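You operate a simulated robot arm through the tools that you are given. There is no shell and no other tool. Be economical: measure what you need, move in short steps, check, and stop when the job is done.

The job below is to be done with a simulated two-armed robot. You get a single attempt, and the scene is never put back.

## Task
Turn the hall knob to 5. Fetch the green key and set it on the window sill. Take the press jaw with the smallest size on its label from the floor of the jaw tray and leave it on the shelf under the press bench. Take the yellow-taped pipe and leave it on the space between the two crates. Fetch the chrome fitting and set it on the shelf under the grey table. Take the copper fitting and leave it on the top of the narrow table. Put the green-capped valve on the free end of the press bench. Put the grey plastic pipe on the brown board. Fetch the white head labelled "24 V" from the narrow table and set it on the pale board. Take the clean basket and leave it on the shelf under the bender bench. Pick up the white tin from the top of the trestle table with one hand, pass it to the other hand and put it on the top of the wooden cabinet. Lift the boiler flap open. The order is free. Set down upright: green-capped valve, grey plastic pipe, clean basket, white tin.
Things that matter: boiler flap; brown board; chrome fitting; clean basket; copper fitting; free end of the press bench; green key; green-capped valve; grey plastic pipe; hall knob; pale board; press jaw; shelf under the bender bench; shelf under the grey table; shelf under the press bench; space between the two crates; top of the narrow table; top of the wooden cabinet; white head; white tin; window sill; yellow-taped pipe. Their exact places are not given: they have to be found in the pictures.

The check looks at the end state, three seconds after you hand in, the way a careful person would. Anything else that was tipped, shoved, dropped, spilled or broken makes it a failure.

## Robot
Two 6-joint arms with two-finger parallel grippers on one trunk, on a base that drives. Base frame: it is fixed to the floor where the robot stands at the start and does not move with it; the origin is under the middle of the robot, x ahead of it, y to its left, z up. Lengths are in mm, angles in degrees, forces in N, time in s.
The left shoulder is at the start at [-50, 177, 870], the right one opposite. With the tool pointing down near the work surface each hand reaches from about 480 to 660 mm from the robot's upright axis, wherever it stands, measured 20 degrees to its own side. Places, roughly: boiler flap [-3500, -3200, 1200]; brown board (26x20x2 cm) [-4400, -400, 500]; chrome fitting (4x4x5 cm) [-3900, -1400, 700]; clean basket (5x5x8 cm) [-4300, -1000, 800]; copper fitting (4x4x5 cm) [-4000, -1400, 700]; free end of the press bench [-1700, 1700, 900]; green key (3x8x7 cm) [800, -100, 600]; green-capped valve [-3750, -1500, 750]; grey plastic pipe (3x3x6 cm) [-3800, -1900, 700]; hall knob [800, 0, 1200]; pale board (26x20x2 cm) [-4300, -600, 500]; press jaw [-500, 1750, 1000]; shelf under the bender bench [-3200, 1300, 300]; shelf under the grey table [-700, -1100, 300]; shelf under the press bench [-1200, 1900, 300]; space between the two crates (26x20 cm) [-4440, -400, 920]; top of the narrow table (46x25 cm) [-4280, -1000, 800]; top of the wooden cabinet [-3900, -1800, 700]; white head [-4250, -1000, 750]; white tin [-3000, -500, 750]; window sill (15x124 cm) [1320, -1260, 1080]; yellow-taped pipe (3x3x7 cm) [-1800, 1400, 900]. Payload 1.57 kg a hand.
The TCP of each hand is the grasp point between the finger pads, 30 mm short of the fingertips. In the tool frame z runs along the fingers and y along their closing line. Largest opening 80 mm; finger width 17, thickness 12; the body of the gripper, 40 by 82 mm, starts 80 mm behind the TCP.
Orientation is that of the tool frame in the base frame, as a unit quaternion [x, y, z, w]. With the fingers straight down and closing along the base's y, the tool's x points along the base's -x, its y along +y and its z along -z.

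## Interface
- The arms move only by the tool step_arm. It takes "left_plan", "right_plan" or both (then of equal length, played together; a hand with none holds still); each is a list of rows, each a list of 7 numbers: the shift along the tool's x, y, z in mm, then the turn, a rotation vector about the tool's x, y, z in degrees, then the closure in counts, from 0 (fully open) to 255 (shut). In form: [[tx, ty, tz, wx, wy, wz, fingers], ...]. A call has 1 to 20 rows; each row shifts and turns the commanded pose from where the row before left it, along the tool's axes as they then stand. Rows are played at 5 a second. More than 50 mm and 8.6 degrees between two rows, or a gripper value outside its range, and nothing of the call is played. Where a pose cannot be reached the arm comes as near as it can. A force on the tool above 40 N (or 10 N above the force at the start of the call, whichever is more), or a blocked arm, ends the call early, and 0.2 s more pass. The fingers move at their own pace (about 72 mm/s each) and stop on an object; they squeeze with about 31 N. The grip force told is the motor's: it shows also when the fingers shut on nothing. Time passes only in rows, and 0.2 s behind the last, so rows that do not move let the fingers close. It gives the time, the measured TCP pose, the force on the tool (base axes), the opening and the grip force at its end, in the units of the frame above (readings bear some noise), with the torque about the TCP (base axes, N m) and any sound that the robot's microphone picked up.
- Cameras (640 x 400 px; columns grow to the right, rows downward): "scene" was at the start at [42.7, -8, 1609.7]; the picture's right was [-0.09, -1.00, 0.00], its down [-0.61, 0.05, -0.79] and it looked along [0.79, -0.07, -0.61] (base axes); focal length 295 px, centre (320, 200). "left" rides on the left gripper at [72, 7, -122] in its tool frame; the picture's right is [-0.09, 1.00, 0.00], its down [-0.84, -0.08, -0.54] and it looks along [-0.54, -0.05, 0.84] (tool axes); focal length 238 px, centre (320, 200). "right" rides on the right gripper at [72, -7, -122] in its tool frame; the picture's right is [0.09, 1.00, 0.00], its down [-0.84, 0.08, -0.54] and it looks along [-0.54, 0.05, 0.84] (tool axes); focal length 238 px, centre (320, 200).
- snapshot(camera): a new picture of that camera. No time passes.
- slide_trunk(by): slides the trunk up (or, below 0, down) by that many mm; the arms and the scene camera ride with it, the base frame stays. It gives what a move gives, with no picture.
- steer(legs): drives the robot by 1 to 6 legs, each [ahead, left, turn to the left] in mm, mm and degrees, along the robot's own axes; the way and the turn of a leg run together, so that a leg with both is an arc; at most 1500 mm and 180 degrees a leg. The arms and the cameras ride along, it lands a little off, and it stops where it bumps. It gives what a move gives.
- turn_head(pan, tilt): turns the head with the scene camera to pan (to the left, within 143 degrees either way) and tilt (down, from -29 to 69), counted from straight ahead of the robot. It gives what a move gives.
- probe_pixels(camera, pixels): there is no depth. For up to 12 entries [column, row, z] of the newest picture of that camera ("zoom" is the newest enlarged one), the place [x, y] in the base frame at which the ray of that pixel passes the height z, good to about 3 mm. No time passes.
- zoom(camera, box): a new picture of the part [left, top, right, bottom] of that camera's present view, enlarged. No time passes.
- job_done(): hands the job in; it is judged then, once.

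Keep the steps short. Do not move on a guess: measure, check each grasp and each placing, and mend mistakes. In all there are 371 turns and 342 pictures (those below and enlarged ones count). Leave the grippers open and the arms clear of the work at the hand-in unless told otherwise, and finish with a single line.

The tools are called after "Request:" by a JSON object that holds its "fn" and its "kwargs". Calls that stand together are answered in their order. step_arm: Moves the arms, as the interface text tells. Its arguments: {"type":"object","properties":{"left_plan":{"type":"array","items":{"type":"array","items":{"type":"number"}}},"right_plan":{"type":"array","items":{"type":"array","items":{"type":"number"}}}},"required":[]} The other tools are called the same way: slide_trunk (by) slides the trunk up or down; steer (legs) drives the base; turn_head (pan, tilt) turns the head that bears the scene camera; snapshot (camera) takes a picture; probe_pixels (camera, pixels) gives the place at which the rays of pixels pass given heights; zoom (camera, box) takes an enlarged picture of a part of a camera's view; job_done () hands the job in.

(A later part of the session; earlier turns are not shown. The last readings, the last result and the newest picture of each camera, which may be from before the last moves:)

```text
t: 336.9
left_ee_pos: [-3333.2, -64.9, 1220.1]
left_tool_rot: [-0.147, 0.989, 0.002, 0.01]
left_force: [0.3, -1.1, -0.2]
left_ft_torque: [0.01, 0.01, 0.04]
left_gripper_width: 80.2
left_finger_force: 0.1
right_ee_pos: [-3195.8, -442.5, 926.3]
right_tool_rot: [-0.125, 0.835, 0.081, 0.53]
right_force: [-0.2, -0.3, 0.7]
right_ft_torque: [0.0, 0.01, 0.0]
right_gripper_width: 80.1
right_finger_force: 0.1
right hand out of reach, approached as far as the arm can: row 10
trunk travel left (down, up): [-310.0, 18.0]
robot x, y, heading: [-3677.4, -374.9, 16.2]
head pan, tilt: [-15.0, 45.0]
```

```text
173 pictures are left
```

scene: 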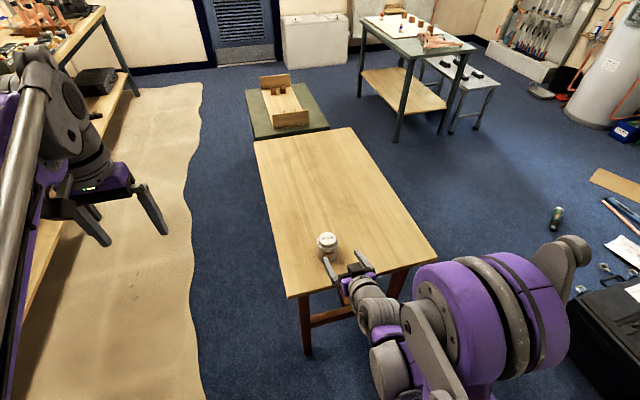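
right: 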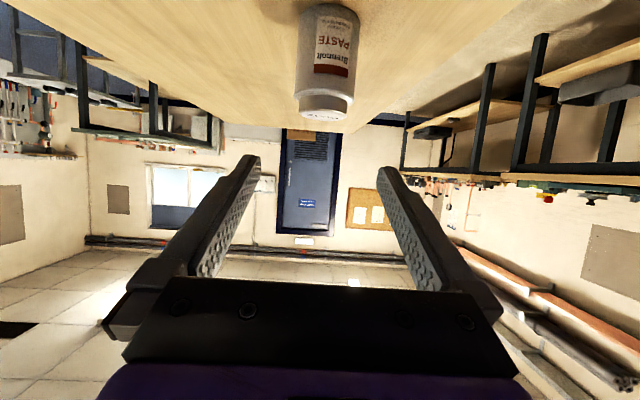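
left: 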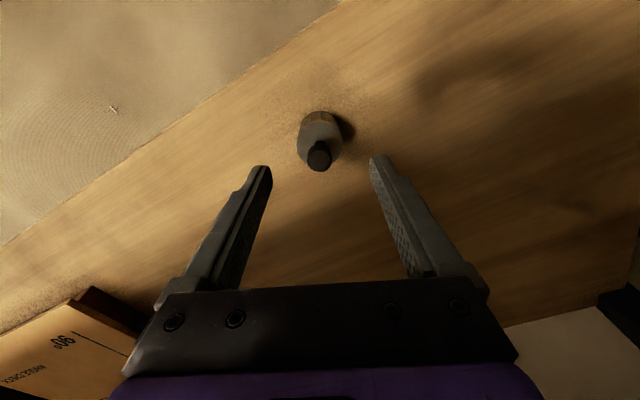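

The arm can't go lower there, so I lower the trunk 130 mm instead, then check alignment.

Request:
{"fn": "slide_trunk", "kwargs": {"by": -130}}

Request:
{"fn": "snapshot", "kwargs": {"camera": "right"}}

```text
t: 338.5
left_ee_pos: [-3331.9, -64.9, 1090.1]
left_tool_rot: [-0.146, 0.989, 0.002, 0.011]
left_force: [0.0, 0.0, 0.1]
left_ft_torque: [-0.01, 0.0, 0.01]
left_gripper_width: 79.7
left_finger_force: 0.1
right_ee_pos: [-3196.4, -443.0, 795.7]
right_tool_rot: [-0.123, 0.835, 0.079, 0.53]
right_force: [0.2, 0.8, -0.4]
right_ft_torque: [0.01, 0.02, 0.03]
right_gripper_width: 80.0
right_finger_force: 0.1
trunk travel left (down, up): [-180.0, 148.0]
robot x, y, heading: [-3681.3, -378.9, 16.1]
head pan, tilt: [-15.0, 45.0]
```

```text
172 pictures are left
```

right: 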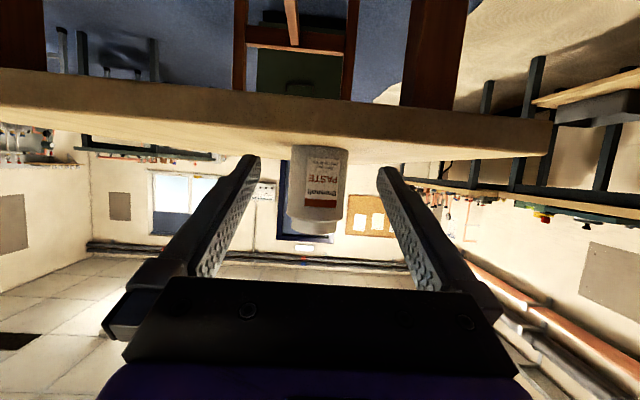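

The tin (319,190) is centred between the fingers. Advance 138 mm horizontally, then close.

Request:
{"fn": "step_arm", "kwargs": {"right_plan": [[-15, 0, 32, 0, 0, 0, 0], [-15, 0, 32, 0, 0, 0, 0], [-15, 0, 32, 0, 0, 0, 0], [-13, 0, 29, 0, 0, 0, 0], [0, 0, 0, 0, 0, 0, 0]]}}

Request:
{"fn": "snapshot", "kwargs": {"camera": "right"}}

Request:
{"fn": "zoom", "kwargs": {"camera": "scene", "box": [280, 210, 420, 300]}}

```text
t: 339.7
left_ee_pos: [-3334.0, -63.9, 1089.9]
left_tool_rot: [-0.146, 0.989, 0.001, 0.01]
left_force: [0.3, 0.2, 0.3]
left_ft_torque: [-0.01, 0.03, 0.0]
left_gripper_width: 79.8
left_finger_force: 0.0
right_ee_pos: [-3065.3, -405.0, 796.0]
right_tool_rot: [-0.125, 0.834, 0.082, 0.531]
right_force: [-0.3, 0.2, -0.6]
right_ft_torque: [0.02, 0.0, -0.03]
right_gripper_width: 80.0
right_finger_force: 0.1
trunk travel left (down, up): [-180.0, 148.0]
robot x, y, heading: [-3679.1, -380.1, 16.3]
head pan, tilt: [-15.0, 45.0]
```

```text
171 pictures are left
```

right: 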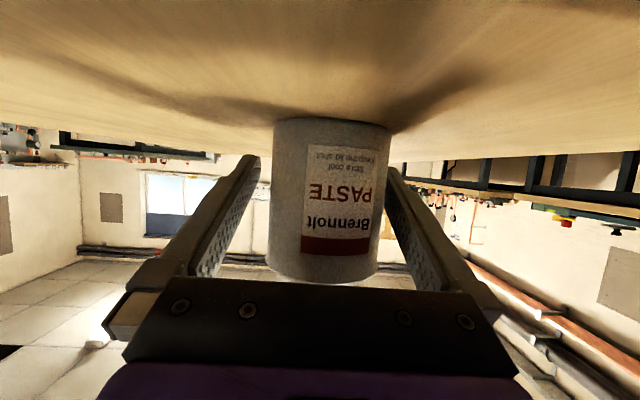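

```text
4.44 times, centred on (350, 255) of scene
```

zoom: 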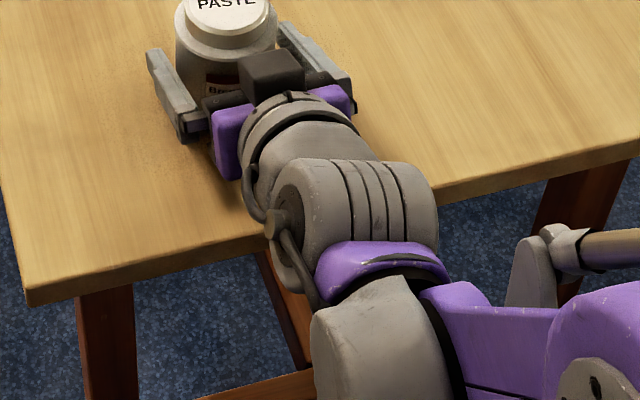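

The tin is between the fingers. Close and check the grip.

Request:
{"fn": "step_arm", "kwargs": {"right_plan": [[0, 3, 0, 0, 0, 0, 0], [0, 0, 0, 0, 0, 0, 255], [0, 0, 0, 0, 0, 0, 255], [0, 0, 0, 0, 0, 0, 255]]}}

Request:
{"fn": "step_arm", "kwargs": {"right_plan": [[-9, 0, -4, 0, 0, 0, 255], [-18, 0, -8.5, 0, 0, 0, 255], [-27, 0, -12.7, 0, 0, 0, 255], [-36, 0, -17, 0, 0, 0, 255], [-36, 0, -17, 0, 0, 0, 255]]}}

Request:
{"fn": "snapshot", "kwargs": {"camera": "scene"}}

Request:
{"fn": "snapshot", "kwargs": {"camera": "left"}}

```text
t: 340.7
left_ee_pos: [-3334.0, -64.9, 1089.0]
left_tool_rot: [-0.146, 0.989, 0.001, 0.011]
left_force: [0.2, -1.0, -0.1]
left_ft_torque: [0.02, 0.01, 0.01]
left_gripper_width: 80.1
left_finger_force: 0.0
right_ee_pos: [-3065.8, -401.6, 796.4]
right_tool_rot: [-0.127, 0.834, 0.085, 0.531]
right_force: [-0.5, 1.4, 1.8]
right_ft_torque: [0.04, 0.03, -0.04]
right_gripper_width: 65.4
right_finger_force: 30.3
trunk travel left (down, up): [-180.0, 148.0]
robot x, y, heading: [-3681.4, -379.0, 16.1]
head pan, tilt: [-15.0, 45.0]
```

```text
t: 341.9
left_ee_pos: [-3333.2, -65.9, 1088.9]
left_tool_rot: [-0.145, 0.989, 0.001, 0.01]
left_force: [0.0, 0.3, -0.1]
left_ft_torque: [0.04, -0.05, 0.01]
left_gripper_width: 80.2
left_finger_force: 0.0
right_ee_pos: [-3066.8, -403.4, 936.5]
right_tool_rot: [-0.125, 0.834, 0.082, 0.531]
right_force: [0.9, 0.6, -3.0]
right_ft_torque: [0.0, -0.02, -0.02]
right_gripper_width: 65.6
right_finger_force: 30.1
trunk travel left (down, up): [-180.0, 148.0]
robot x, y, heading: [-3677.6, -377.7, 16.1]
head pan, tilt: [-15.0, 45.0]
```

```text
169 pictures are left
```

scene: 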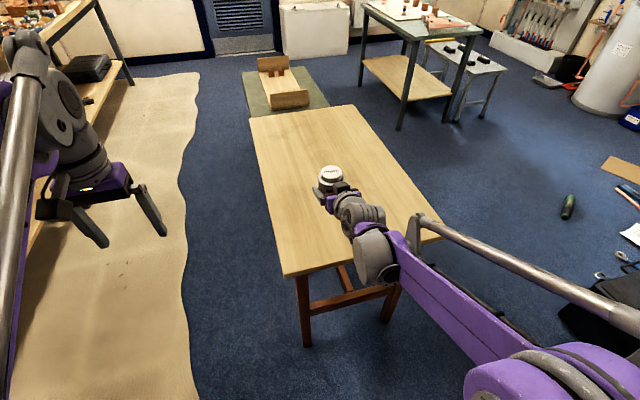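

```text
168 pictures are left
```

left: 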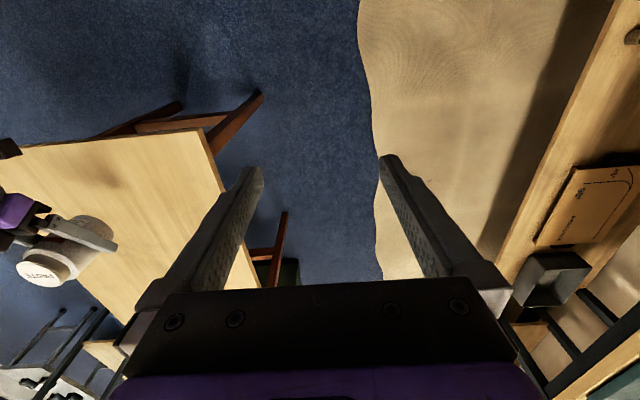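

Tin held upright by the right hand (65.6 mm). I bring it toward the middle in front of me.

Request:
{"fn": "step_arm", "kwargs": {"right_plan": [[4, 37, -9, 0, 0, 0, 255], [4, 37, -9, 0, 0, 0, 255], [4, 37, -9, 0, 0, 0, 255], [4, 37, -9, 0, 0, 0, 255], [0, 0, 0, 0, 0, 0, 255]]}}

Request:
{"fn": "turn_head", "kwargs": {"pan": 0, "tilt": 50}}

Request:
{"fn": "snapshot", "kwargs": {"camera": "scene"}}

Request:
{"fn": "snapshot", "kwargs": {"camera": "left"}}

```text
t: 343.1
left_ee_pos: [-3333.1, -65.1, 1089.3]
left_tool_rot: [-0.146, 0.989, 0.001, 0.01]
left_force: [0.8, -0.6, 0.0]
left_ft_torque: [-0.01, 0.02, 0.0]
left_gripper_width: 79.7
left_finger_force: 0.1
right_ee_pos: [-3077.0, -403.1, 936.4]
right_tool_rot: [-0.126, 0.834, 0.083, 0.53]
right_force: [0.3, 0.1, -2.6]
right_ft_torque: [-0.03, 0.0, 0.01]
right_gripper_width: 65.3
right_finger_force: 31.6
right hand out of reach, approached as far as the arm can: row 1, 2, 3, 4
trunk travel left (down, up): [-180.0, 148.0]
robot x, y, heading: [-3678.1, -377.7, 16.4]
head pan, tilt: [-15.0, 45.0]
```

```text
t: 343.8
left_ee_pos: [-3333.2, -65.2, 1088.8]
left_tool_rot: [-0.146, 0.989, 0.001, 0.01]
left_force: [-0.2, 0.3, 0.5]
left_ft_torque: [0.0, 0.01, 0.0]
left_gripper_width: 80.0
left_finger_force: 0.0
right_ee_pos: [-3076.9, -403.4, 936.3]
right_tool_rot: [-0.126, 0.834, 0.083, 0.531]
right_force: [-0.4, 0.8, -2.2]
right_ft_torque: [0.02, 0.0, -0.01]
right_gripper_width: 65.4
right_finger_force: 31.3
trunk travel left (down, up): [-180.0, 148.0]
robot x, y, heading: [-3681.6, -377.1, 16.1]
head pan, tilt: [0.0, 50.0]
```

```text
167 pictures are left
```

scene: 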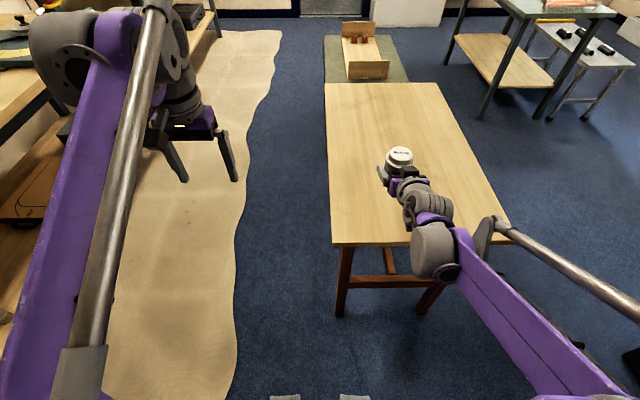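

```text
166 pictures are left
```

left: 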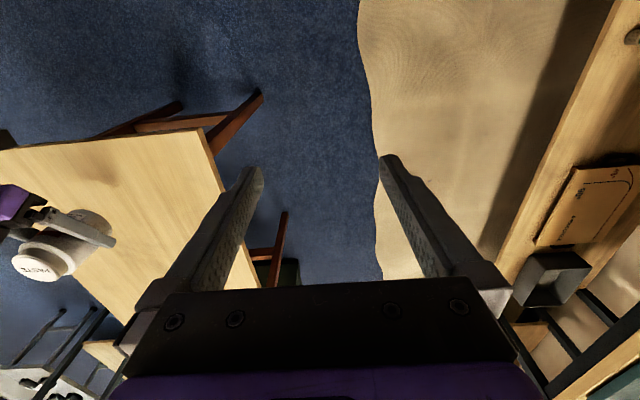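

Moving left needs the hand to yaw left as well. I combine the shift with a 21° left yaw about the vertical.

Request:
{"fn": "step_arm", "kwargs": {"right_plan": [[0, 15, 0, -6.4, 0, -3, 255], [0, 20, 0, -6.4, 0, -3, 255], [0, 30, 0, -6.4, 0, -3, 255], [2, 35, -5, 0, 0, 0, 255], [2, 35, -5, 0, 0, 0, 255], [0, 0, 0, 0, 0, 0, 255]]}}

Request:
{"fn": "snapshot", "kwargs": {"camera": "scene"}}

```text
t: 345.2
left_ee_pos: [-3333.9, -65.8, 1089.4]
left_tool_rot: [-0.146, 0.989, 0.001, 0.01]
left_force: [0.0, -0.2, 0.8]
left_ft_torque: [0.02, 0.01, 0.01]
left_gripper_width: 79.7
left_finger_force: 0.2
right_ee_pos: [-3154.4, -294.2, 933.6]
right_tool_rot: [-0.276, 0.797, 0.176, 0.507]
right_force: [-0.9, -1.2, -3.7]
right_ft_torque: [-0.02, 0.02, 0.0]
right_gripper_width: 65.7
right_finger_force: 31.2
trunk travel left (down, up): [-180.0, 148.0]
robot x, y, heading: [-3681.2, -375.5, 16.1]
head pan, tilt: [0.0, 50.0]
```

```text
165 pictures are left
```

scene: 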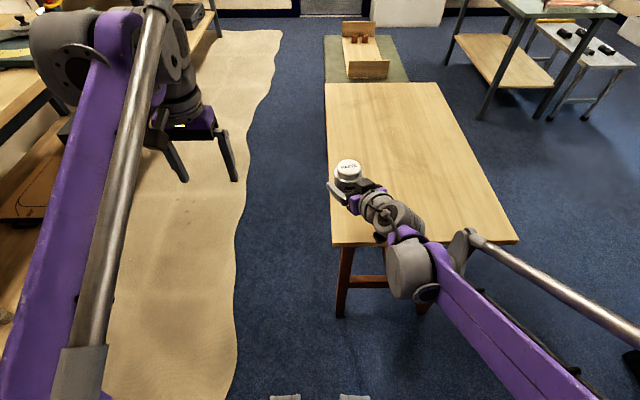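

Now the left hand moves over the tin at z≈1090 and checks.

Request:
{"fn": "step_arm", "kwargs": {"left_plan": [[-22, -30, 0, 0, 0, 0, 0], [-22, -38, 0, 0, 0, 0, 0], [-22, -38, 0, 0, 0, 0, 0], [-22, -40, 0, 0, 0, 0, 0], [-22, -40, 0, 0, 0, 0, 0], [0, -40, 0, 0, 0, 0, 0], [0, -43, 0, 0, 0, 0, 0], [0, 0, 0, 0, 0, 0, 0]]}}

Request:
{"fn": "snapshot", "kwargs": {"camera": "left"}}

Request:
{"fn": "snapshot", "kwargs": {"camera": "scene"}}

```text
t: 347.0
left_ee_pos: [-3181.0, -281.1, 1067.3]
left_tool_rot: [-0.148, 0.989, 0.001, 0.01]
left_force: [0.1, 0.0, -0.4]
left_ft_torque: [0.02, 0.02, -0.01]
left_gripper_width: 80.1
left_finger_force: 0.0
left hand out of reach, approached as far as the arm can: row 5, 6, 7
right_ee_pos: [-3155.5, -294.8, 933.7]
right_tool_rot: [-0.275, 0.798, 0.175, 0.507]
right_force: [-0.6, 0.5, -2.3]
right_ft_torque: [0.01, 0.03, -0.02]
right_gripper_width: 65.7
right_finger_force: 31.2
trunk travel left (down, up): [-180.0, 148.0]
robot x, y, heading: [-3680.6, -376.1, 16.2]
head pan, tilt: [0.0, 50.0]
```

```text
164 pictures are left
```

left: 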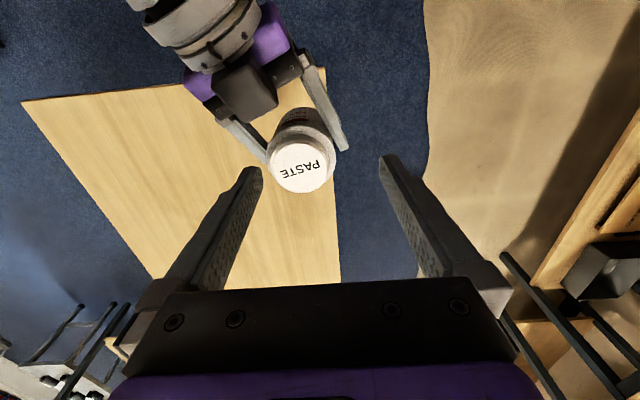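

```text
163 pictures are left
```

scene: 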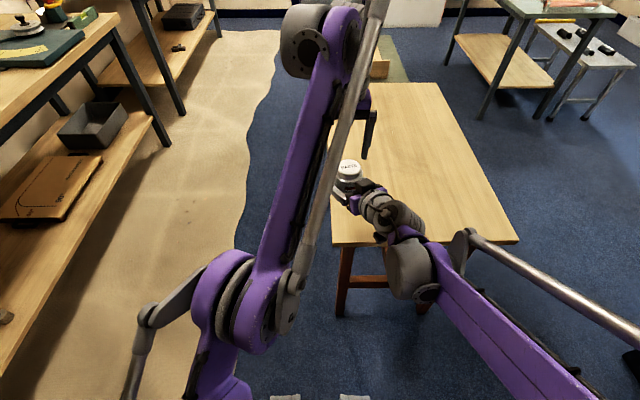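

Left is at its limit a little short, so I bring the tin to it: right hand moves 28 mm left/back with 8° more yaw, and left yaws 29° to align with it.

Request:
{"fn": "step_arm", "kwargs": {"right_plan": [[2, 14, -6, -7.2, 0, -3.4, 255], [3, 14, -6, 0, 0, 0, 255], [0, 0, 0, 0, 0, 0, 255], [0, 0, 0, 0, 0, 0, 255], [0, 0, 0, 0, 0, 0, 255]], "left_plan": [[0, 0, 0, 0, 0, -7.3, 0], [0, 0, 0, 0, 0, -7.3, 0], [0, 0, 0, 0, 0, -7.3, 0], [0, 0, 0, 0, 0, -7.3, 0], [0, 0, 0, 0, 0, 0, 0]]}}

Request:
{"fn": "snapshot", "kwargs": {"camera": "left"}}

```text
t: 348.2
left_ee_pos: [-3181.0, -281.0, 1069.3]
left_tool_rot: [-0.391, 0.92, -0.001, 0.011]
left_force: [-0.4, -0.5, 0.6]
left_ft_torque: [0.0, 0.02, 0.02]
left_gripper_width: 80.1
left_finger_force: 0.0
right_ee_pos: [-3184.1, -284.1, 934.3]
right_tool_rot: [-0.33, 0.777, 0.21, 0.493]
right_force: [0.4, 0.4, -3.5]
right_ft_torque: [0.03, -0.01, 0.03]
right_gripper_width: 65.6
right_finger_force: 31.1
trunk travel left (down, up): [-180.0, 148.0]
robot x, y, heading: [-3678.3, -382.0, 16.0]
head pan, tilt: [0.0, 50.0]
```

```text
162 pictures are left
```

left: 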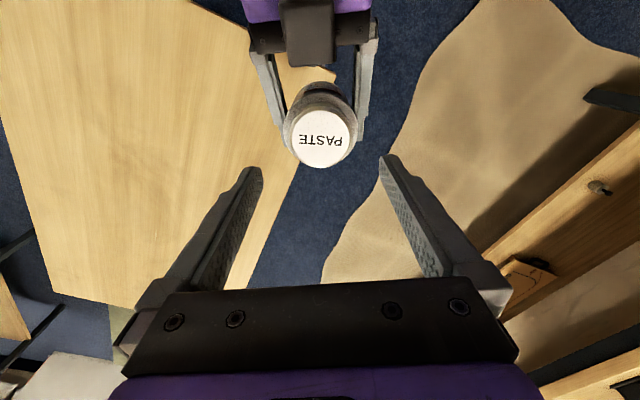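

The lid (321,139) is exactly on the left hand's axis. Descend 80 mm and check.

Request:
{"fn": "step_arm", "kwargs": {"left_plan": [[0, 0, 30, 0, 0, 0, 0], [0, 0, 30, 0, 0, 0, 0], [0, 0, 20, 0, 0, 0, 0], [0, 0, 0, 0, 0, 0, 0]]}}

Request:
{"fn": "snapshot", "kwargs": {"camera": "left"}}

Request:
{"fn": "zoom", "kwargs": {"camera": "scene", "box": [280, 80, 440, 230]}}

```text
t: 349.2
left_ee_pos: [-3178.9, -279.0, 990.1]
left_tool_rot: [-0.391, 0.92, -0.002, 0.011]
left_force: [0.2, -0.7, -0.4]
left_ft_torque: [0.0, 0.01, -0.01]
left_gripper_width: 80.1
left_finger_force: 0.1
right_ee_pos: [-3184.4, -284.0, 934.2]
right_tool_rot: [-0.33, 0.776, 0.21, 0.494]
right_force: [0.8, 1.0, -2.7]
right_ft_torque: [0.0, -0.01, -0.02]
right_gripper_width: 65.8
right_finger_force: 30.3
trunk travel left (down, up): [-180.0, 148.0]
robot x, y, heading: [-3679.5, -378.5, 16.2]
head pan, tilt: [0.0, 50.0]
```

```text
161 pictures are left
```

left: 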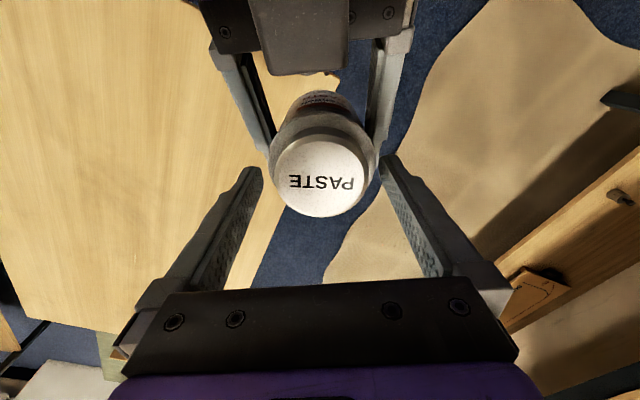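

```text
2.67 times, centred on (360, 155) of scene
```

zoom: 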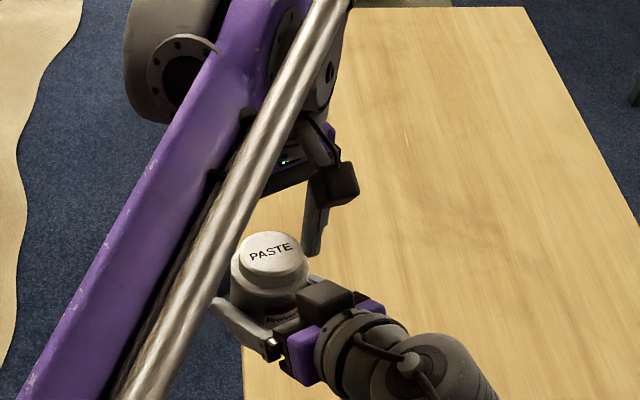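

Aligned. Lower 6 mm and close the left hand on the lid.

Request:
{"fn": "step_arm", "kwargs": {"left_plan": [[0, 0, 6, 0, 0, 0, 0], [0, 0, 0, 0, 0, 0, 255], [0, 0, 0, 0, 0, 0, 255], [0, 0, 0, 0, 0, 0, 255]]}}

Request:
{"fn": "snapshot", "kwargs": {"camera": "left"}}

```text
t: 350.2
left_ee_pos: [-3178.2, -279.6, 985.3]
left_tool_rot: [-0.391, 0.92, 0.0, 0.01]
left_force: [-12.5, 7.8, 0.1]
left_ft_torque: [0.27, 0.5, 0.06]
left_gripper_width: 65.3
left_finger_force: 30.5
right_ee_pos: [-3183.7, -285.3, 935.5]
right_tool_rot: [-0.329, 0.776, 0.21, 0.495]
right_force: [11.8, -7.4, -4.0]
right_ft_torque: [0.07, 0.11, -0.21]
right_gripper_width: 65.5
right_finger_force: 30.8
trunk travel left (down, up): [-180.0, 148.0]
robot x, y, heading: [-3680.6, -374.8, 16.2]
head pan, tilt: [0.0, 50.0]
```

```text
159 pictures are left
```

left: 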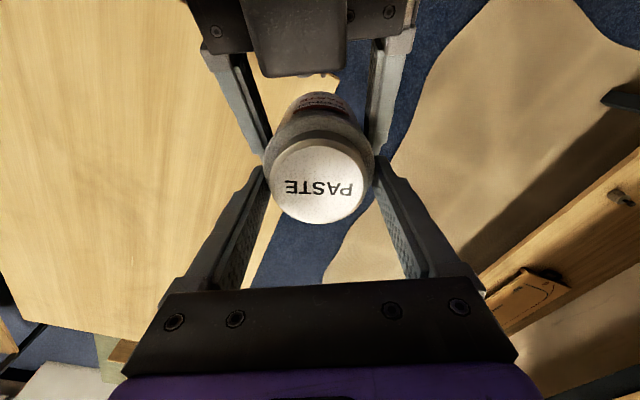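

The left fingertips catch only the body's shoulder edge. I reopen, rise 8 mm, and grip the narrower lid instead.

Request:
{"fn": "step_arm", "kwargs": {"left_plan": [[0, 0, 0, 0, 0, 0, 0], [0, 0, 0, 0, 0, 0, 0], [0, 0, -7, 0, 0, 0, 0], [0, 0, 0, 0, 0, 0, 255], [0, 0, 0, 0, 0, 0, 255], [0, 0, 0, 0, 0, 0, 255]]}}

```text
t: 351.6
left_ee_pos: [-3178.8, -279.6, 991.1]
left_tool_rot: [-0.391, 0.92, 0.0, 0.01]
left_force: [-4.5, 3.8, -0.8]
left_ft_torque: [0.24, 0.32, 0.09]
left_gripper_width: 65.6
left_finger_force: 31.1
right_ee_pos: [-3184.4, -283.7, 935.6]
right_tool_rot: [-0.329, 0.777, 0.21, 0.494]
right_force: [5.7, -3.6, 0.1]
right_ft_torque: [-0.02, -0.01, -0.11]
right_gripper_width: 65.7
right_finger_force: 30.7
trunk travel left (down, up): [-180.0, 148.0]
robot x, y, heading: [-3679.1, -381.2, 16.3]
head pan, tilt: [0.0, 50.0]
```

Still the body width at this height, so the body reaches higher than I thought; gripping lower is better. I reopen, go down to z≈981, and close.

Request:
{"fn": "step_arm", "kwargs": {"left_plan": [[0, 0, 0, 0, 0, 0, 0], [0, 0, 0, 0, 0, 0, 0], [0, 0, 10, 0, 0, 0, 0], [0, 0, 0, 0, 0, 0, 255], [0, 0, 0, 0, 0, 0, 255], [0, 0, 0, 0, 0, 0, 255]]}}

Request:
{"fn": "zoom", "kwargs": {"camera": "scene", "box": [310, 120, 410, 200]}}

```text
t: 353.0
left_ee_pos: [-3178.5, -278.5, 980.4]
left_tool_rot: [-0.391, 0.92, 0.001, 0.01]
left_force: [-9.4, 7.9, 1.1]
left_ft_torque: [0.44, 0.49, 0.05]
left_gripper_width: 65.3
left_finger_force: 31.0
right_ee_pos: [-3183.9, -284.5, 935.8]
right_tool_rot: [-0.33, 0.777, 0.21, 0.494]
right_force: [9.6, -7.7, -2.8]
right_ft_torque: [-0.13, -0.07, -0.13]
right_gripper_width: 65.4
right_finger_force: 31.3
trunk travel left (down, up): [-180.0, 148.0]
robot x, y, heading: [-3680.7, -376.6, 16.2]
head pan, tilt: [0.0, 50.0]
```

```text
5.00 times, centred on (360, 160) of scene
```

zoom: 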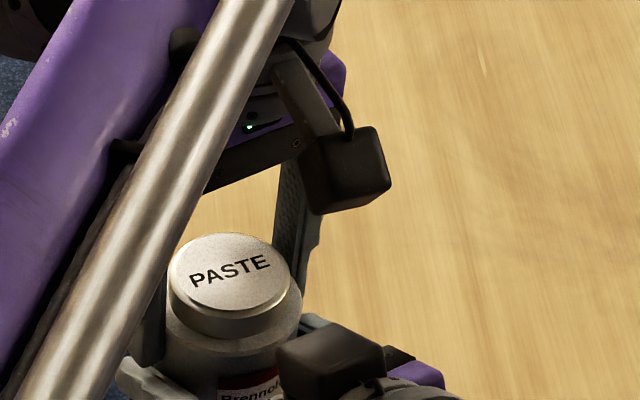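

Good overlap now. I open the right hand and withdraw it horizontally backward.

Request:
{"fn": "step_arm", "kwargs": {"right_plan": [[0, 0, 0, 0, 0, 0, 100], [0, 0, 0, 0, 0, 0, 0], [0, 0, 0, 0, 0, 0, 0], [8, 0, -18, 0, 0, 0, 0], [17, 0, -36, 0, 0, 0, 0], [17, 0, -36, 0, 0, 0, 0], [17, 0, -36, 0, 0, 0, 0]]}}

Request:
{"fn": "snapshot", "kwargs": {"camera": "left"}}

```text
t: 354.6
left_ee_pos: [-3179.2, -281.8, 981.3]
left_tool_rot: [-0.391, 0.92, 0.0, 0.012]
left_force: [-0.4, -0.6, 1.3]
left_ft_torque: [0.04, 0.0, -0.02]
left_gripper_width: 65.3
left_finger_force: 31.3
right_ee_pos: [-3283.2, -386.6, 935.2]
right_tool_rot: [-0.33, 0.776, 0.21, 0.494]
right_force: [0.8, 0.0, 0.6]
right_ft_torque: [0.02, -0.02, -0.03]
right_gripper_width: 80.1
right_finger_force: 0.1
trunk travel left (down, up): [-180.0, 148.0]
robot x, y, heading: [-3683.6, -379.0, 16.1]
head pan, tilt: [0.0, 50.0]
```

```text
157 pictures are left
```

left: 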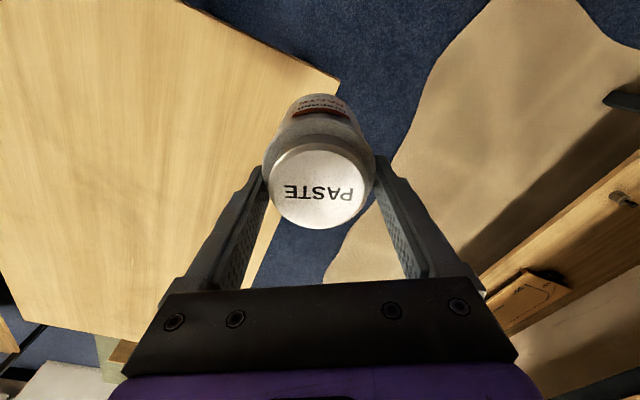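

The tin is now in the left hand alone. I separate the arms: left moves left/up, right returns right.

Request:
{"fn": "step_arm", "kwargs": {"left_plan": [[0, 20, -20, 0, 0, 7.3, 255], [0, 30, -20, 0, 0, 7.3, 255], [0, 30, -20, 0, 0, 7.3, 255], [0, 30, -20, 0, 0, 7.3, 255], [5, 35, -10, 0, 0, 0, 255], [5, 35, 0, 0, 0, 0, 255], [5, 35, 0, 0, 0, 0, 255]], "right_plan": [[0, -30, -10, 7, 0, 3.3, 0], [0, -30, -10, 7, 0, 3.3, 0], [0, -30, -10, 7, 0, 3.3, 0], [0, -30, 0, 7, 0, 3.3, 0], [0, -30, 0, 0, 0, 0, 0], [0, -30, 0, 0, 0, 0, 0], [0, -20, 0, 0, 0, 0, 0]]}}

Request:
{"fn": "snapshot", "kwargs": {"camera": "scene"}}

```text
t: 356.2
left_ee_pos: [-3289.5, -90.6, 1071.1]
left_tool_rot: [-0.146, 0.989, 0.002, 0.01]
left_force: [-0.3, 0.2, -3.5]
left_ft_torque: [0.03, -0.01, -0.01]
left_gripper_width: 65.1
left_finger_force: 30.2
right_ee_pos: [-3216.0, -578.7, 948.7]
right_tool_rot: [-0.111, 0.836, 0.071, 0.532]
right_force: [0.1, 0.1, -0.3]
right_ft_torque: [0.02, -0.04, 0.03]
right_gripper_width: 80.1
right_finger_force: 0.0
trunk travel left (down, up): [-180.0, 148.0]
robot x, y, heading: [-3680.4, -378.2, 16.4]
head pan, tilt: [0.0, 50.0]
```

```text
156 pictures are left
```

scene: 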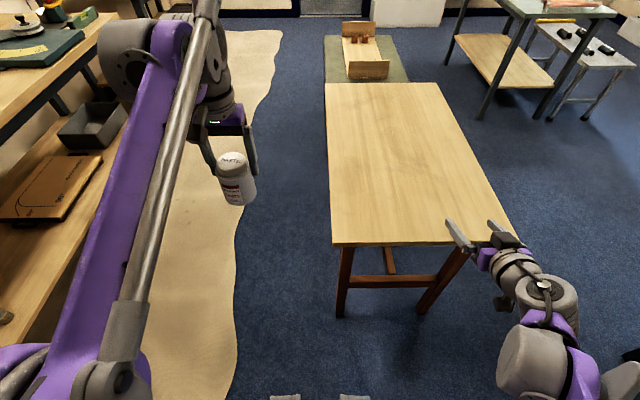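

Hand-over done. I raise the trunk again, strafe toward the cabinet, and turn round.

Request:
{"fn": "slide_trunk", "kwargs": {"by": 130}}

Request:
{"fn": "steer", "kwargs": {"legs": [[40, -560, 0], [0, 0, 179.8], [0, 0, 1.2]]}}

Request:
{"fn": "turn_head", "kwargs": {"pan": 15, "tilt": 50}}

Request:
{"fn": "snapshot", "kwargs": {"camera": "scene"}}

```text
t: 357.8
left_ee_pos: [-3287.2, -93.7, 1199.3]
left_tool_rot: [-0.146, 0.989, 0.001, 0.011]
left_force: [0.1, 0.2, -2.9]
left_ft_torque: [-0.02, -0.03, -0.01]
left_gripper_width: 65.7
left_finger_force: 30.1
right_ee_pos: [-3215.5, -577.9, 1077.6]
right_tool_rot: [-0.11, 0.836, 0.072, 0.532]
right_force: [0.5, 0.0, -0.5]
right_ft_torque: [-0.02, -0.01, 0.03]
right_gripper_width: 80.0
right_finger_force: 0.0
trunk travel left (down, up): [-310.0, 18.0]
robot x, y, heading: [-3682.3, -377.9, 16.4]
head pan, tilt: [0.0, 50.0]
```

```text
t: 370.9
left_ee_pos: [-3873.0, -1194.3, 1200.3]
left_tool_rot: [0.986, 0.164, -0.01, 0.001]
left_force: [0.3, 0.0, -3.6]
left_ft_torque: [0.02, 0.01, 0.03]
left_gripper_width: 65.2
left_finger_force: 31.0
right_ee_pos: [-3961.3, -713.4, 1078.7]
right_tool_rot: [0.835, 0.125, -0.53, 0.081]
right_force: [-0.1, -0.2, 0.6]
right_ft_torque: [0.0, 0.0, -0.02]
right_gripper_width: 80.1
right_finger_force: 0.1
trunk travel left (down, up): [-310.0, 18.0]
robot x, y, heading: [-3492.0, -895.3, -161.9]
head pan, tilt: [0.0, 50.0]
```

```text
t: 371.6
left_ee_pos: [-3873.2, -1193.9, 1200.7]
left_tool_rot: [0.986, 0.164, -0.009, 0.002]
left_force: [-0.4, -0.1, -2.9]
left_ft_torque: [-0.04, 0.03, -0.03]
left_gripper_width: 65.6
left_finger_force: 30.9
right_ee_pos: [-3962.9, -712.6, 1078.3]
right_tool_rot: [0.834, 0.126, -0.53, 0.081]
right_force: [0.9, -0.6, 0.3]
right_ft_torque: [0.03, 0.04, 0.0]
right_gripper_width: 80.0
right_finger_force: 0.0
trunk travel left (down, up): [-310.0, 18.0]
robot x, y, heading: [-3489.1, -897.3, -161.9]
head pan, tilt: [15.0, 50.0]
```

```text
155 pictures are left
```

scene: 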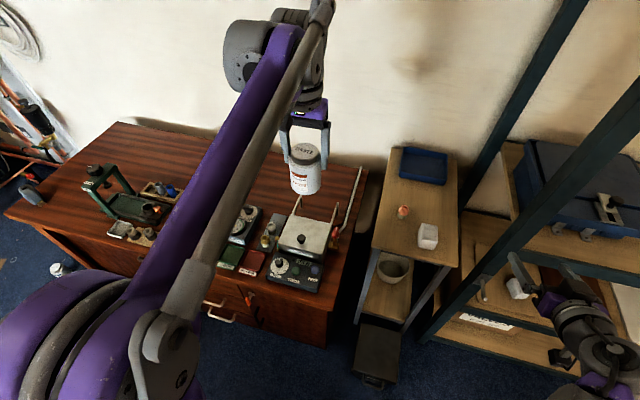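

I drive up to the cabinet front (110 ahead, 241 left), then reach over the devices to the free rear area.

Request:
{"fn": "steer", "kwargs": {"legs": [[0, 241, -0.6], [108, 0, 0]]}}

Request:
{"fn": "snapshot", "kwargs": {"camera": "left"}}

Request:
{"fn": "snapshot", "kwargs": {"camera": "scene"}}

```text
t: 375.2
left_ee_pos: [-3902.1, -1453.4, 1199.4]
left_tool_rot: [0.987, 0.16, -0.009, 0.002]
left_force: [-0.5, 0.8, -3.3]
left_ft_torque: [-0.02, 0.03, 0.0]
left_gripper_width: 65.4
left_finger_force: 30.9
right_ee_pos: [-3988.2, -971.9, 1077.8]
right_tool_rot: [0.835, 0.122, -0.531, 0.078]
right_force: [0.2, 0.1, 0.1]
right_ft_torque: [0.01, 0.01, 0.0]
right_gripper_width: 79.8
right_finger_force: 0.0
trunk travel left (down, up): [-310.0, 18.0]
robot x, y, heading: [-3516.2, -1160.4, -162.3]
head pan, tilt: [15.0, 50.0]
```

```text
154 pictures are left
```

left: 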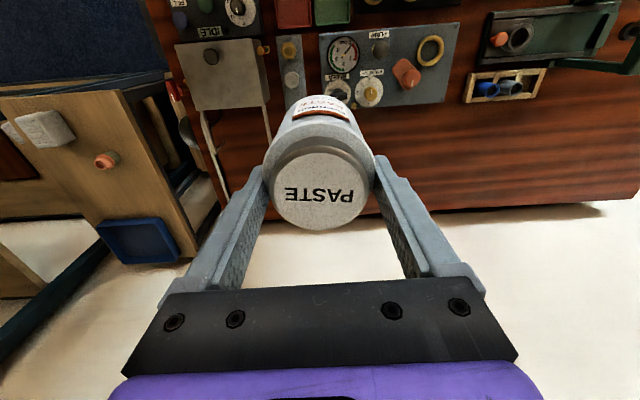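

```text
153 pictures are left
```

scene: 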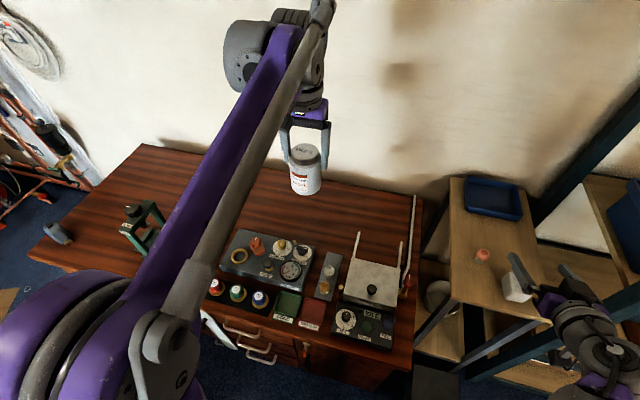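

Request:
{"fn": "probe_pixels", "kwargs": {"camera": "left", "pixels": [[400, 106, 780], [395, 215, 725], [500, 208, 725], [260, 145, 790]]}}

Request:
{"fn": "probe_pixels", "kwargs": {"camera": "scene", "pixels": [[240, 230, 760], [300, 240, 760], [150, 143, 725], [340, 182, 725], [300, 200, 725], [357, 233, 800]]}}

```text
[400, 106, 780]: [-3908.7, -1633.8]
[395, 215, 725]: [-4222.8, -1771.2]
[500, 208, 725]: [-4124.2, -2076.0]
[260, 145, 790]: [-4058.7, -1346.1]
```

```text
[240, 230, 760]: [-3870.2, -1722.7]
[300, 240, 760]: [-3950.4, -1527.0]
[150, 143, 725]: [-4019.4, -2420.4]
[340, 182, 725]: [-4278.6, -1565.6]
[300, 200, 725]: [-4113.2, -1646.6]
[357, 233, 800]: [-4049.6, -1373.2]
```

The free rear strip is u -4235…-4550. I move the tin 147 mm deeper and 42 mm left, then lower.

Request:
{"fn": "step_arm", "kwargs": {"left_plan": [[0, 0, 0, 0, 1.1, 0, 255], [-37, 11, 0, 0, 0, 0, 255], [-37, 11, 0, 0, 0, 0, 255], [-37, 10, 20, 0, 0, 0, 255], [-36, 10, 30, 0, 0, 0, 255], [0, 0, 45, 0, 0, 0, 255], [0, 0, 45, 0, 0, 0, 255], [0, 0, 45, 0, 0, 0, 255], [0, 0, 45, 0, 0, 0, 255], [0, 0, 45, 0, 0, 0, 255], [0, 0, 45, 0, 0, 0, 255], [0, 0, 0, 0, 0, 0, 255]]}}

Request:
{"fn": "snapshot", "kwargs": {"camera": "left"}}

Request:
{"fn": "zoom", "kwargs": {"camera": "scene", "box": [220, 100, 420, 280]}}

```text
t: 377.8
left_ee_pos: [-4029.5, -1540.9, 881.3]
left_tool_rot: [0.987, 0.16, -0.001, 0.0]
left_force: [0.0, 0.1, -2.6]
left_ft_torque: [-0.02, 0.0, 0.0]
left_gripper_width: 65.1
left_finger_force: 30.7
right_ee_pos: [-3988.8, -972.6, 1078.3]
right_tool_rot: [0.835, 0.121, -0.531, 0.078]
right_force: [-0.9, 0.0, 0.3]
right_ft_torque: [0.04, 0.01, -0.02]
right_gripper_width: 80.1
right_finger_force: 0.1
trunk travel left (down, up): [-310.0, 18.0]
robot x, y, heading: [-3513.0, -1155.4, -162.3]
head pan, tilt: [15.0, 50.0]
```

```text
152 pictures are left
```

left: 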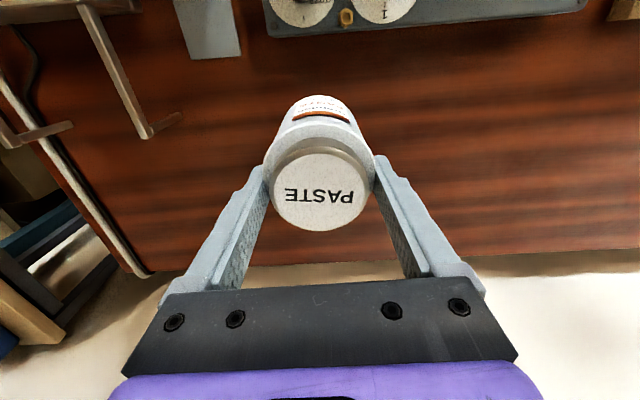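

```text
2.22 times, centred on (320, 190) of scene
```

zoom: 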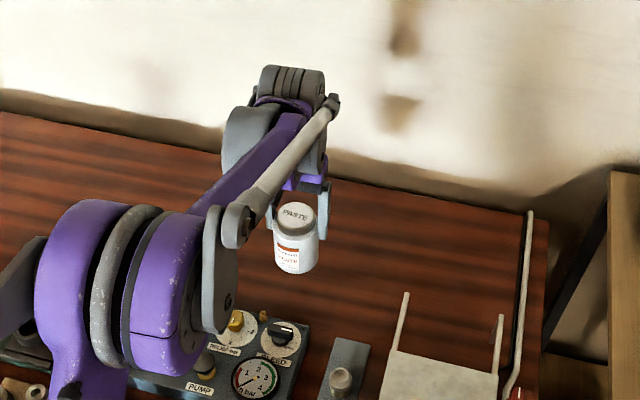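

Lower to contact.

Request:
{"fn": "step_arm", "kwargs": {"left_plan": [[0, 0, 30, 0, 0, 0, 255], [0, 0, 15, 0, 0, 0, 255], [0, 0, 4, 0, 0, 0, 255], [0, 0, 4, 0, 0, 0, 255], [0, 0, 4, 0, 0, 0, 255], [0, 0, 3, 0, 0, 0, 255], [0, 0, 3, 0, 0, 0, 255], [0, 0, 3, 0, 0, 0, 255], [0, 0, 3, 0, 0, 0, 255], [0, 0, 3, 0, 0, 0, 255], [0, 0, 3, 0, 0, 0, 255]]}}

```text
t: 380.2
left_ee_pos: [-4032.2, -1540.0, 804.8]
left_tool_rot: [0.987, 0.16, 0.0, 0.0]
left_force: [0.0, -0.7, -2.6]
left_ft_torque: [0.01, 0.02, -0.03]
left_gripper_width: 65.3
left_finger_force: 31.4
right_ee_pos: [-3989.7, -971.7, 1077.9]
right_tool_rot: [0.835, 0.123, -0.53, 0.079]
right_force: [0.2, 0.2, -0.3]
right_ft_torque: [0.02, 0.02, -0.01]
right_gripper_width: 79.9
right_finger_force: 0.2
trunk travel left (down, up): [-310.0, 18.0]
robot x, y, heading: [-3518.5, -1158.9, -162.3]
head pan, tilt: [15.0, 50.0]
```

Request:
{"fn": "step_arm", "kwargs": {"left_plan": [[0, 0, 2, 0, 0, 0, 255], [0, 0, 2, 0, 0, 0, 255], [0, 0, 2, 0, 0, 0, 255], [0, 0, 2, 0, 0, 0, 255], [0, 0, 2, 0, 0, 0, 255], [0, 0, 2, 0, 0, 0, 255], [0, 0, 2, 0, 0, 0, 255], [0, 0, 2, 0, 0, 0, 255], [0, 0, 2, 0, 0, 0, 255]]}}

```text
t: 382.2
left_ee_pos: [-4031.5, -1541.4, 786.4]
left_tool_rot: [0.987, 0.159, -0.001, 0.0]
left_force: [0.6, 0.1, -3.2]
left_ft_torque: [0.02, 0.0, 0.04]
left_gripper_width: 65.1
left_finger_force: 31.5
right_ee_pos: [-3988.3, -971.1, 1078.0]
right_tool_rot: [0.835, 0.123, -0.531, 0.079]
right_force: [0.6, 0.0, 0.3]
right_ft_torque: [0.0, 0.03, -0.01]
right_gripper_width: 80.0
right_finger_force: 0.1
trunk travel left (down, up): [-310.0, 18.0]
robot x, y, heading: [-3518.6, -1160.5, -162.2]
head pan, tilt: [15.0, 50.0]
```

Request:
{"fn": "step_arm", "kwargs": {"left_plan": [[0, 0, 2, 0, 0, 0, 255], [0, 0, 2, 0, 0, 0, 255], [0, 0, 2, 0, 0, 0, 255], [0, 0, 2, 0, 0, 0, 255], [0, 0, 2, 0, 0, 0, 255], [0, 0, 2, 0, 0, 0, 255], [0, 0, 2, 0, 0, 0, 255], [0, 0, 2, 0, 0, 0, 255], [0, 0, 2, 0, 0, 0, 255], [0, 0, 2, 0, 0, 0, 255]]}}

Request:
{"fn": "snapshot", "kwargs": {"camera": "left"}}

```text
t: 384.0
left_ee_pos: [-4029.4, -1539.1, 774.2]
left_tool_rot: [0.987, 0.159, -0.002, 0.0]
left_force: [0.6, 1.6, 26.8]
left_ft_torque: [0.15, 0.06, 0.05]
left_gripper_width: 65.1
left_finger_force: 30.9
right_ee_pos: [-3986.5, -971.5, 1077.6]
right_tool_rot: [0.835, 0.122, -0.531, 0.079]
right_force: [-0.1, -0.1, 0.4]
right_ft_torque: [-0.01, -0.04, -0.05]
right_gripper_width: 79.8
right_finger_force: 0.0
trunk travel left (down, up): [-310.0, 18.0]
robot x, y, heading: [-3517.1, -1158.5, -162.2]
head pan, tilt: [15.0, 50.0]
stopped in row 8 (left hand): the force on the tool passed its limit at 43 N (the readings are from after the stop); the commanded pose is now the measured one
```

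```text
150 pictures are left
```

left: 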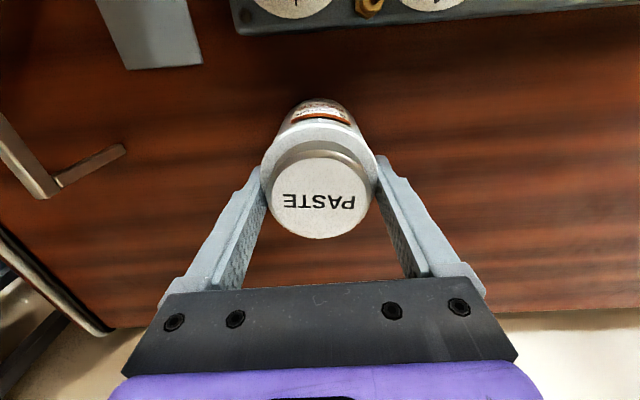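

Contact (cabinet top ≈ 690). Release and rise.

Request:
{"fn": "step_arm", "kwargs": {"left_plan": [[0, 0, -2, 0, 0, 0, 255], [0, 0, 0, 0, 0, 0, 40], [0, 0, 0, 0, 0, 0, 20], [0, 0, 0, 0, 0, 0, 0], [0, 0, 0, 0, 0, 0, 0], [0, 0, -30, 0, 0, 0, 0], [0, 0, -40, 0, 0, 0, 0], [0, 0, -40, 0, 0, 0, 0], [0, 0, -40, 0, 0, 0, 0]]}}

Request:
{"fn": "snapshot", "kwargs": {"camera": "left"}}

Request:
{"fn": "zoom", "kwargs": {"camera": "scene", "box": [100, 140, 420, 340]}}

```text
t: 386.0
left_ee_pos: [-4029.9, -1542.1, 922.7]
left_tool_rot: [0.987, 0.16, -0.001, 0.0]
left_force: [0.4, -0.3, -0.4]
left_ft_torque: [0.02, -0.01, 0.03]
left_gripper_width: 80.0
left_finger_force: 0.0
right_ee_pos: [-3987.7, -972.1, 1078.9]
right_tool_rot: [0.835, 0.122, -0.53, 0.079]
right_force: [-0.3, 0.3, 0.2]
right_ft_torque: [0.0, -0.01, 0.0]
right_gripper_width: 79.9
right_finger_force: 0.0
trunk travel left (down, up): [-310.0, 18.0]
robot x, y, heading: [-3519.2, -1158.8, -162.3]
head pan, tilt: [15.0, 50.0]
```

```text
149 pictures are left
```

left: 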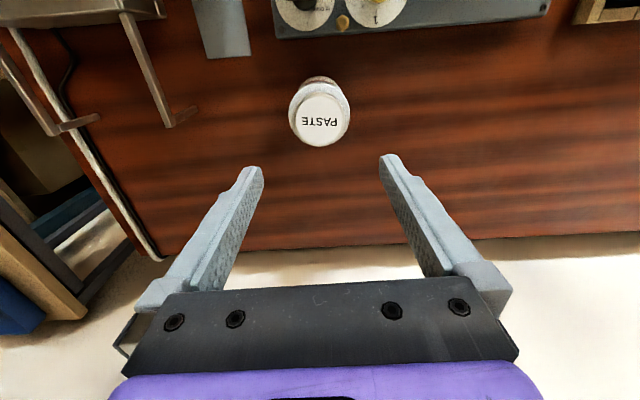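

```text
2.00 times, centred on (260, 240) of scene
```

zoom: 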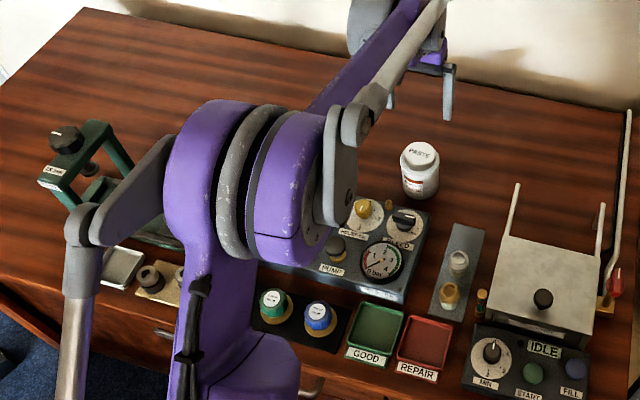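

Tin stands upright on the cabinet. Next the grey plastic pipe: raise the hand and strafe left 280 mm (staying clear of the toolbox).

Request:
{"fn": "step_arm", "kwargs": {"left_plan": [[0, 0, -45, 0, 0, 0, 0], [20, 0, -45, 0, 0, 0, 0], [30, 0, -40, 0, 0, 0, 0], [30, 0, -20, 0, 0, 0, 0]]}}

Request:
{"fn": "steer", "kwargs": {"legs": [[0, 280, 0]]}}

Request:
{"fn": "snapshot", "kwargs": {"camera": "left"}}

Request:
{"fn": "turn_head", "kwargs": {"pan": 45, "tilt": 55}}

Request:
{"fn": "snapshot", "kwargs": {"camera": "scene"}}

```text
t: 387.0
left_ee_pos: [-3954.2, -1516.0, 1077.1]
left_tool_rot: [0.987, 0.16, -0.001, 0.0]
left_force: [0.6, -0.6, -0.8]
left_ft_torque: [-0.04, 0.02, -0.06]
left_gripper_width: 79.6
left_finger_force: 0.0
right_ee_pos: [-3988.8, -972.3, 1077.0]
right_tool_rot: [0.835, 0.122, -0.53, 0.079]
right_force: [-1.0, -1.0, -0.1]
right_ft_torque: [0.02, 0.01, 0.03]
right_gripper_width: 79.9
right_finger_force: 0.0
trunk travel left (down, up): [-310.0, 18.0]
robot x, y, heading: [-3517.1, -1158.7, -162.5]
head pan, tilt: [15.0, 50.0]
```

```text
t: 390.0
left_ee_pos: [-3874.6, -1777.1, 1076.3]
left_tool_rot: [0.988, 0.157, -0.001, 0.0]
left_force: [-0.5, 0.5, -0.2]
left_ft_torque: [-0.03, 0.02, -0.03]
left_gripper_width: 79.7
left_finger_force: 0.0
right_ee_pos: [-3904.0, -1232.0, 1078.5]
right_tool_rot: [0.836, 0.12, -0.53, 0.078]
right_force: [0.6, 0.7, 0.6]
right_ft_torque: [0.01, 0.03, -0.01]
right_gripper_width: 79.9
right_finger_force: 0.1
trunk travel left (down, up): [-310.0, 18.0]
robot x, y, heading: [-3430.2, -1421.0, -162.5]
head pan, tilt: [15.0, 50.0]
```

```text
147 pictures are left
```

left: 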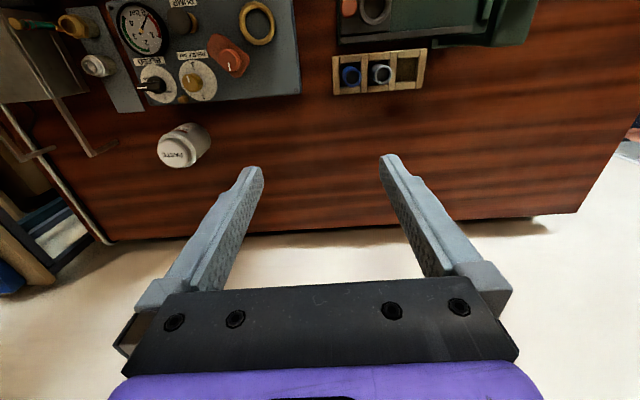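

```text
t: 390.9
left_ee_pos: [-3875.8, -1776.3, 1077.5]
left_tool_rot: [0.988, 0.157, -0.001, -0.001]
left_force: [0.1, 0.3, 0.7]
left_ft_torque: [0.01, -0.01, 0.0]
left_gripper_width: 79.8
left_finger_force: 0.0
right_ee_pos: [-3904.5, -1233.2, 1078.5]
right_tool_rot: [0.835, 0.12, -0.531, 0.078]
right_force: [0.7, -0.5, 0.7]
right_ft_torque: [0.0, 0.01, 0.0]
right_gripper_width: 80.2
right_finger_force: 0.0
trunk travel left (down, up): [-310.0, 18.0]
robot x, y, heading: [-3432.9, -1422.7, -162.7]
head pan, tilt: [45.0, 55.0]
```

```text
146 pictures are left
```

scene: 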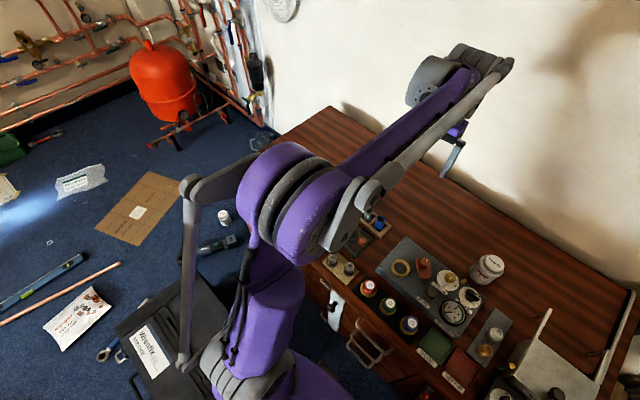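

Request:
{"fn": "zoom", "kwargs": {"camera": "left", "box": [320, 30, 440, 110]}}

Request:
{"fn": "zoom", "kwargs": {"camera": "scene", "box": [330, 190, 410, 250]}}

Request:
{"fn": "probe_pixels", "kwargs": {"camera": "left", "pixels": [[381, 73, 740], [381, 73, 760], [350, 73, 750], [335, 95, 705], [428, 88, 705]]}}

```text
5.00 times, centred on (380, 70) of left
```

zoom: 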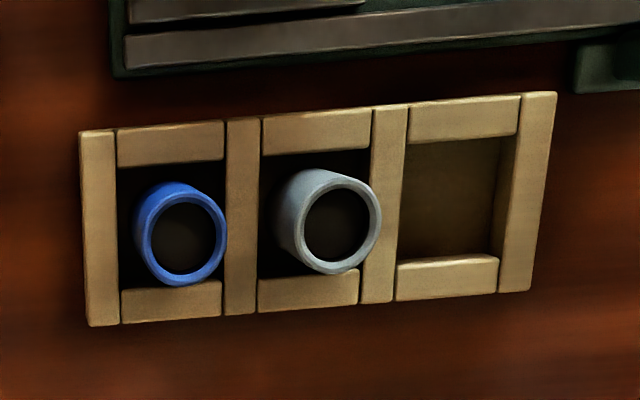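

```text
6.67 times, centred on (370, 220) of scene
```

zoom: 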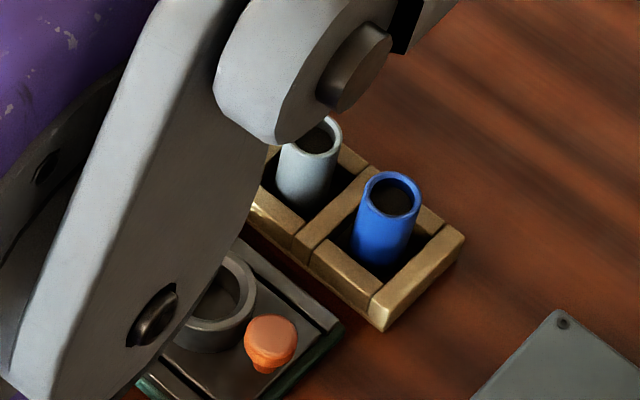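

```text
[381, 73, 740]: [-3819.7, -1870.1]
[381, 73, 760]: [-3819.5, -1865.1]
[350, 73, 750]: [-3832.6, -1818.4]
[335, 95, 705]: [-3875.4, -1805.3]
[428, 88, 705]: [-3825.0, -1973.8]
```

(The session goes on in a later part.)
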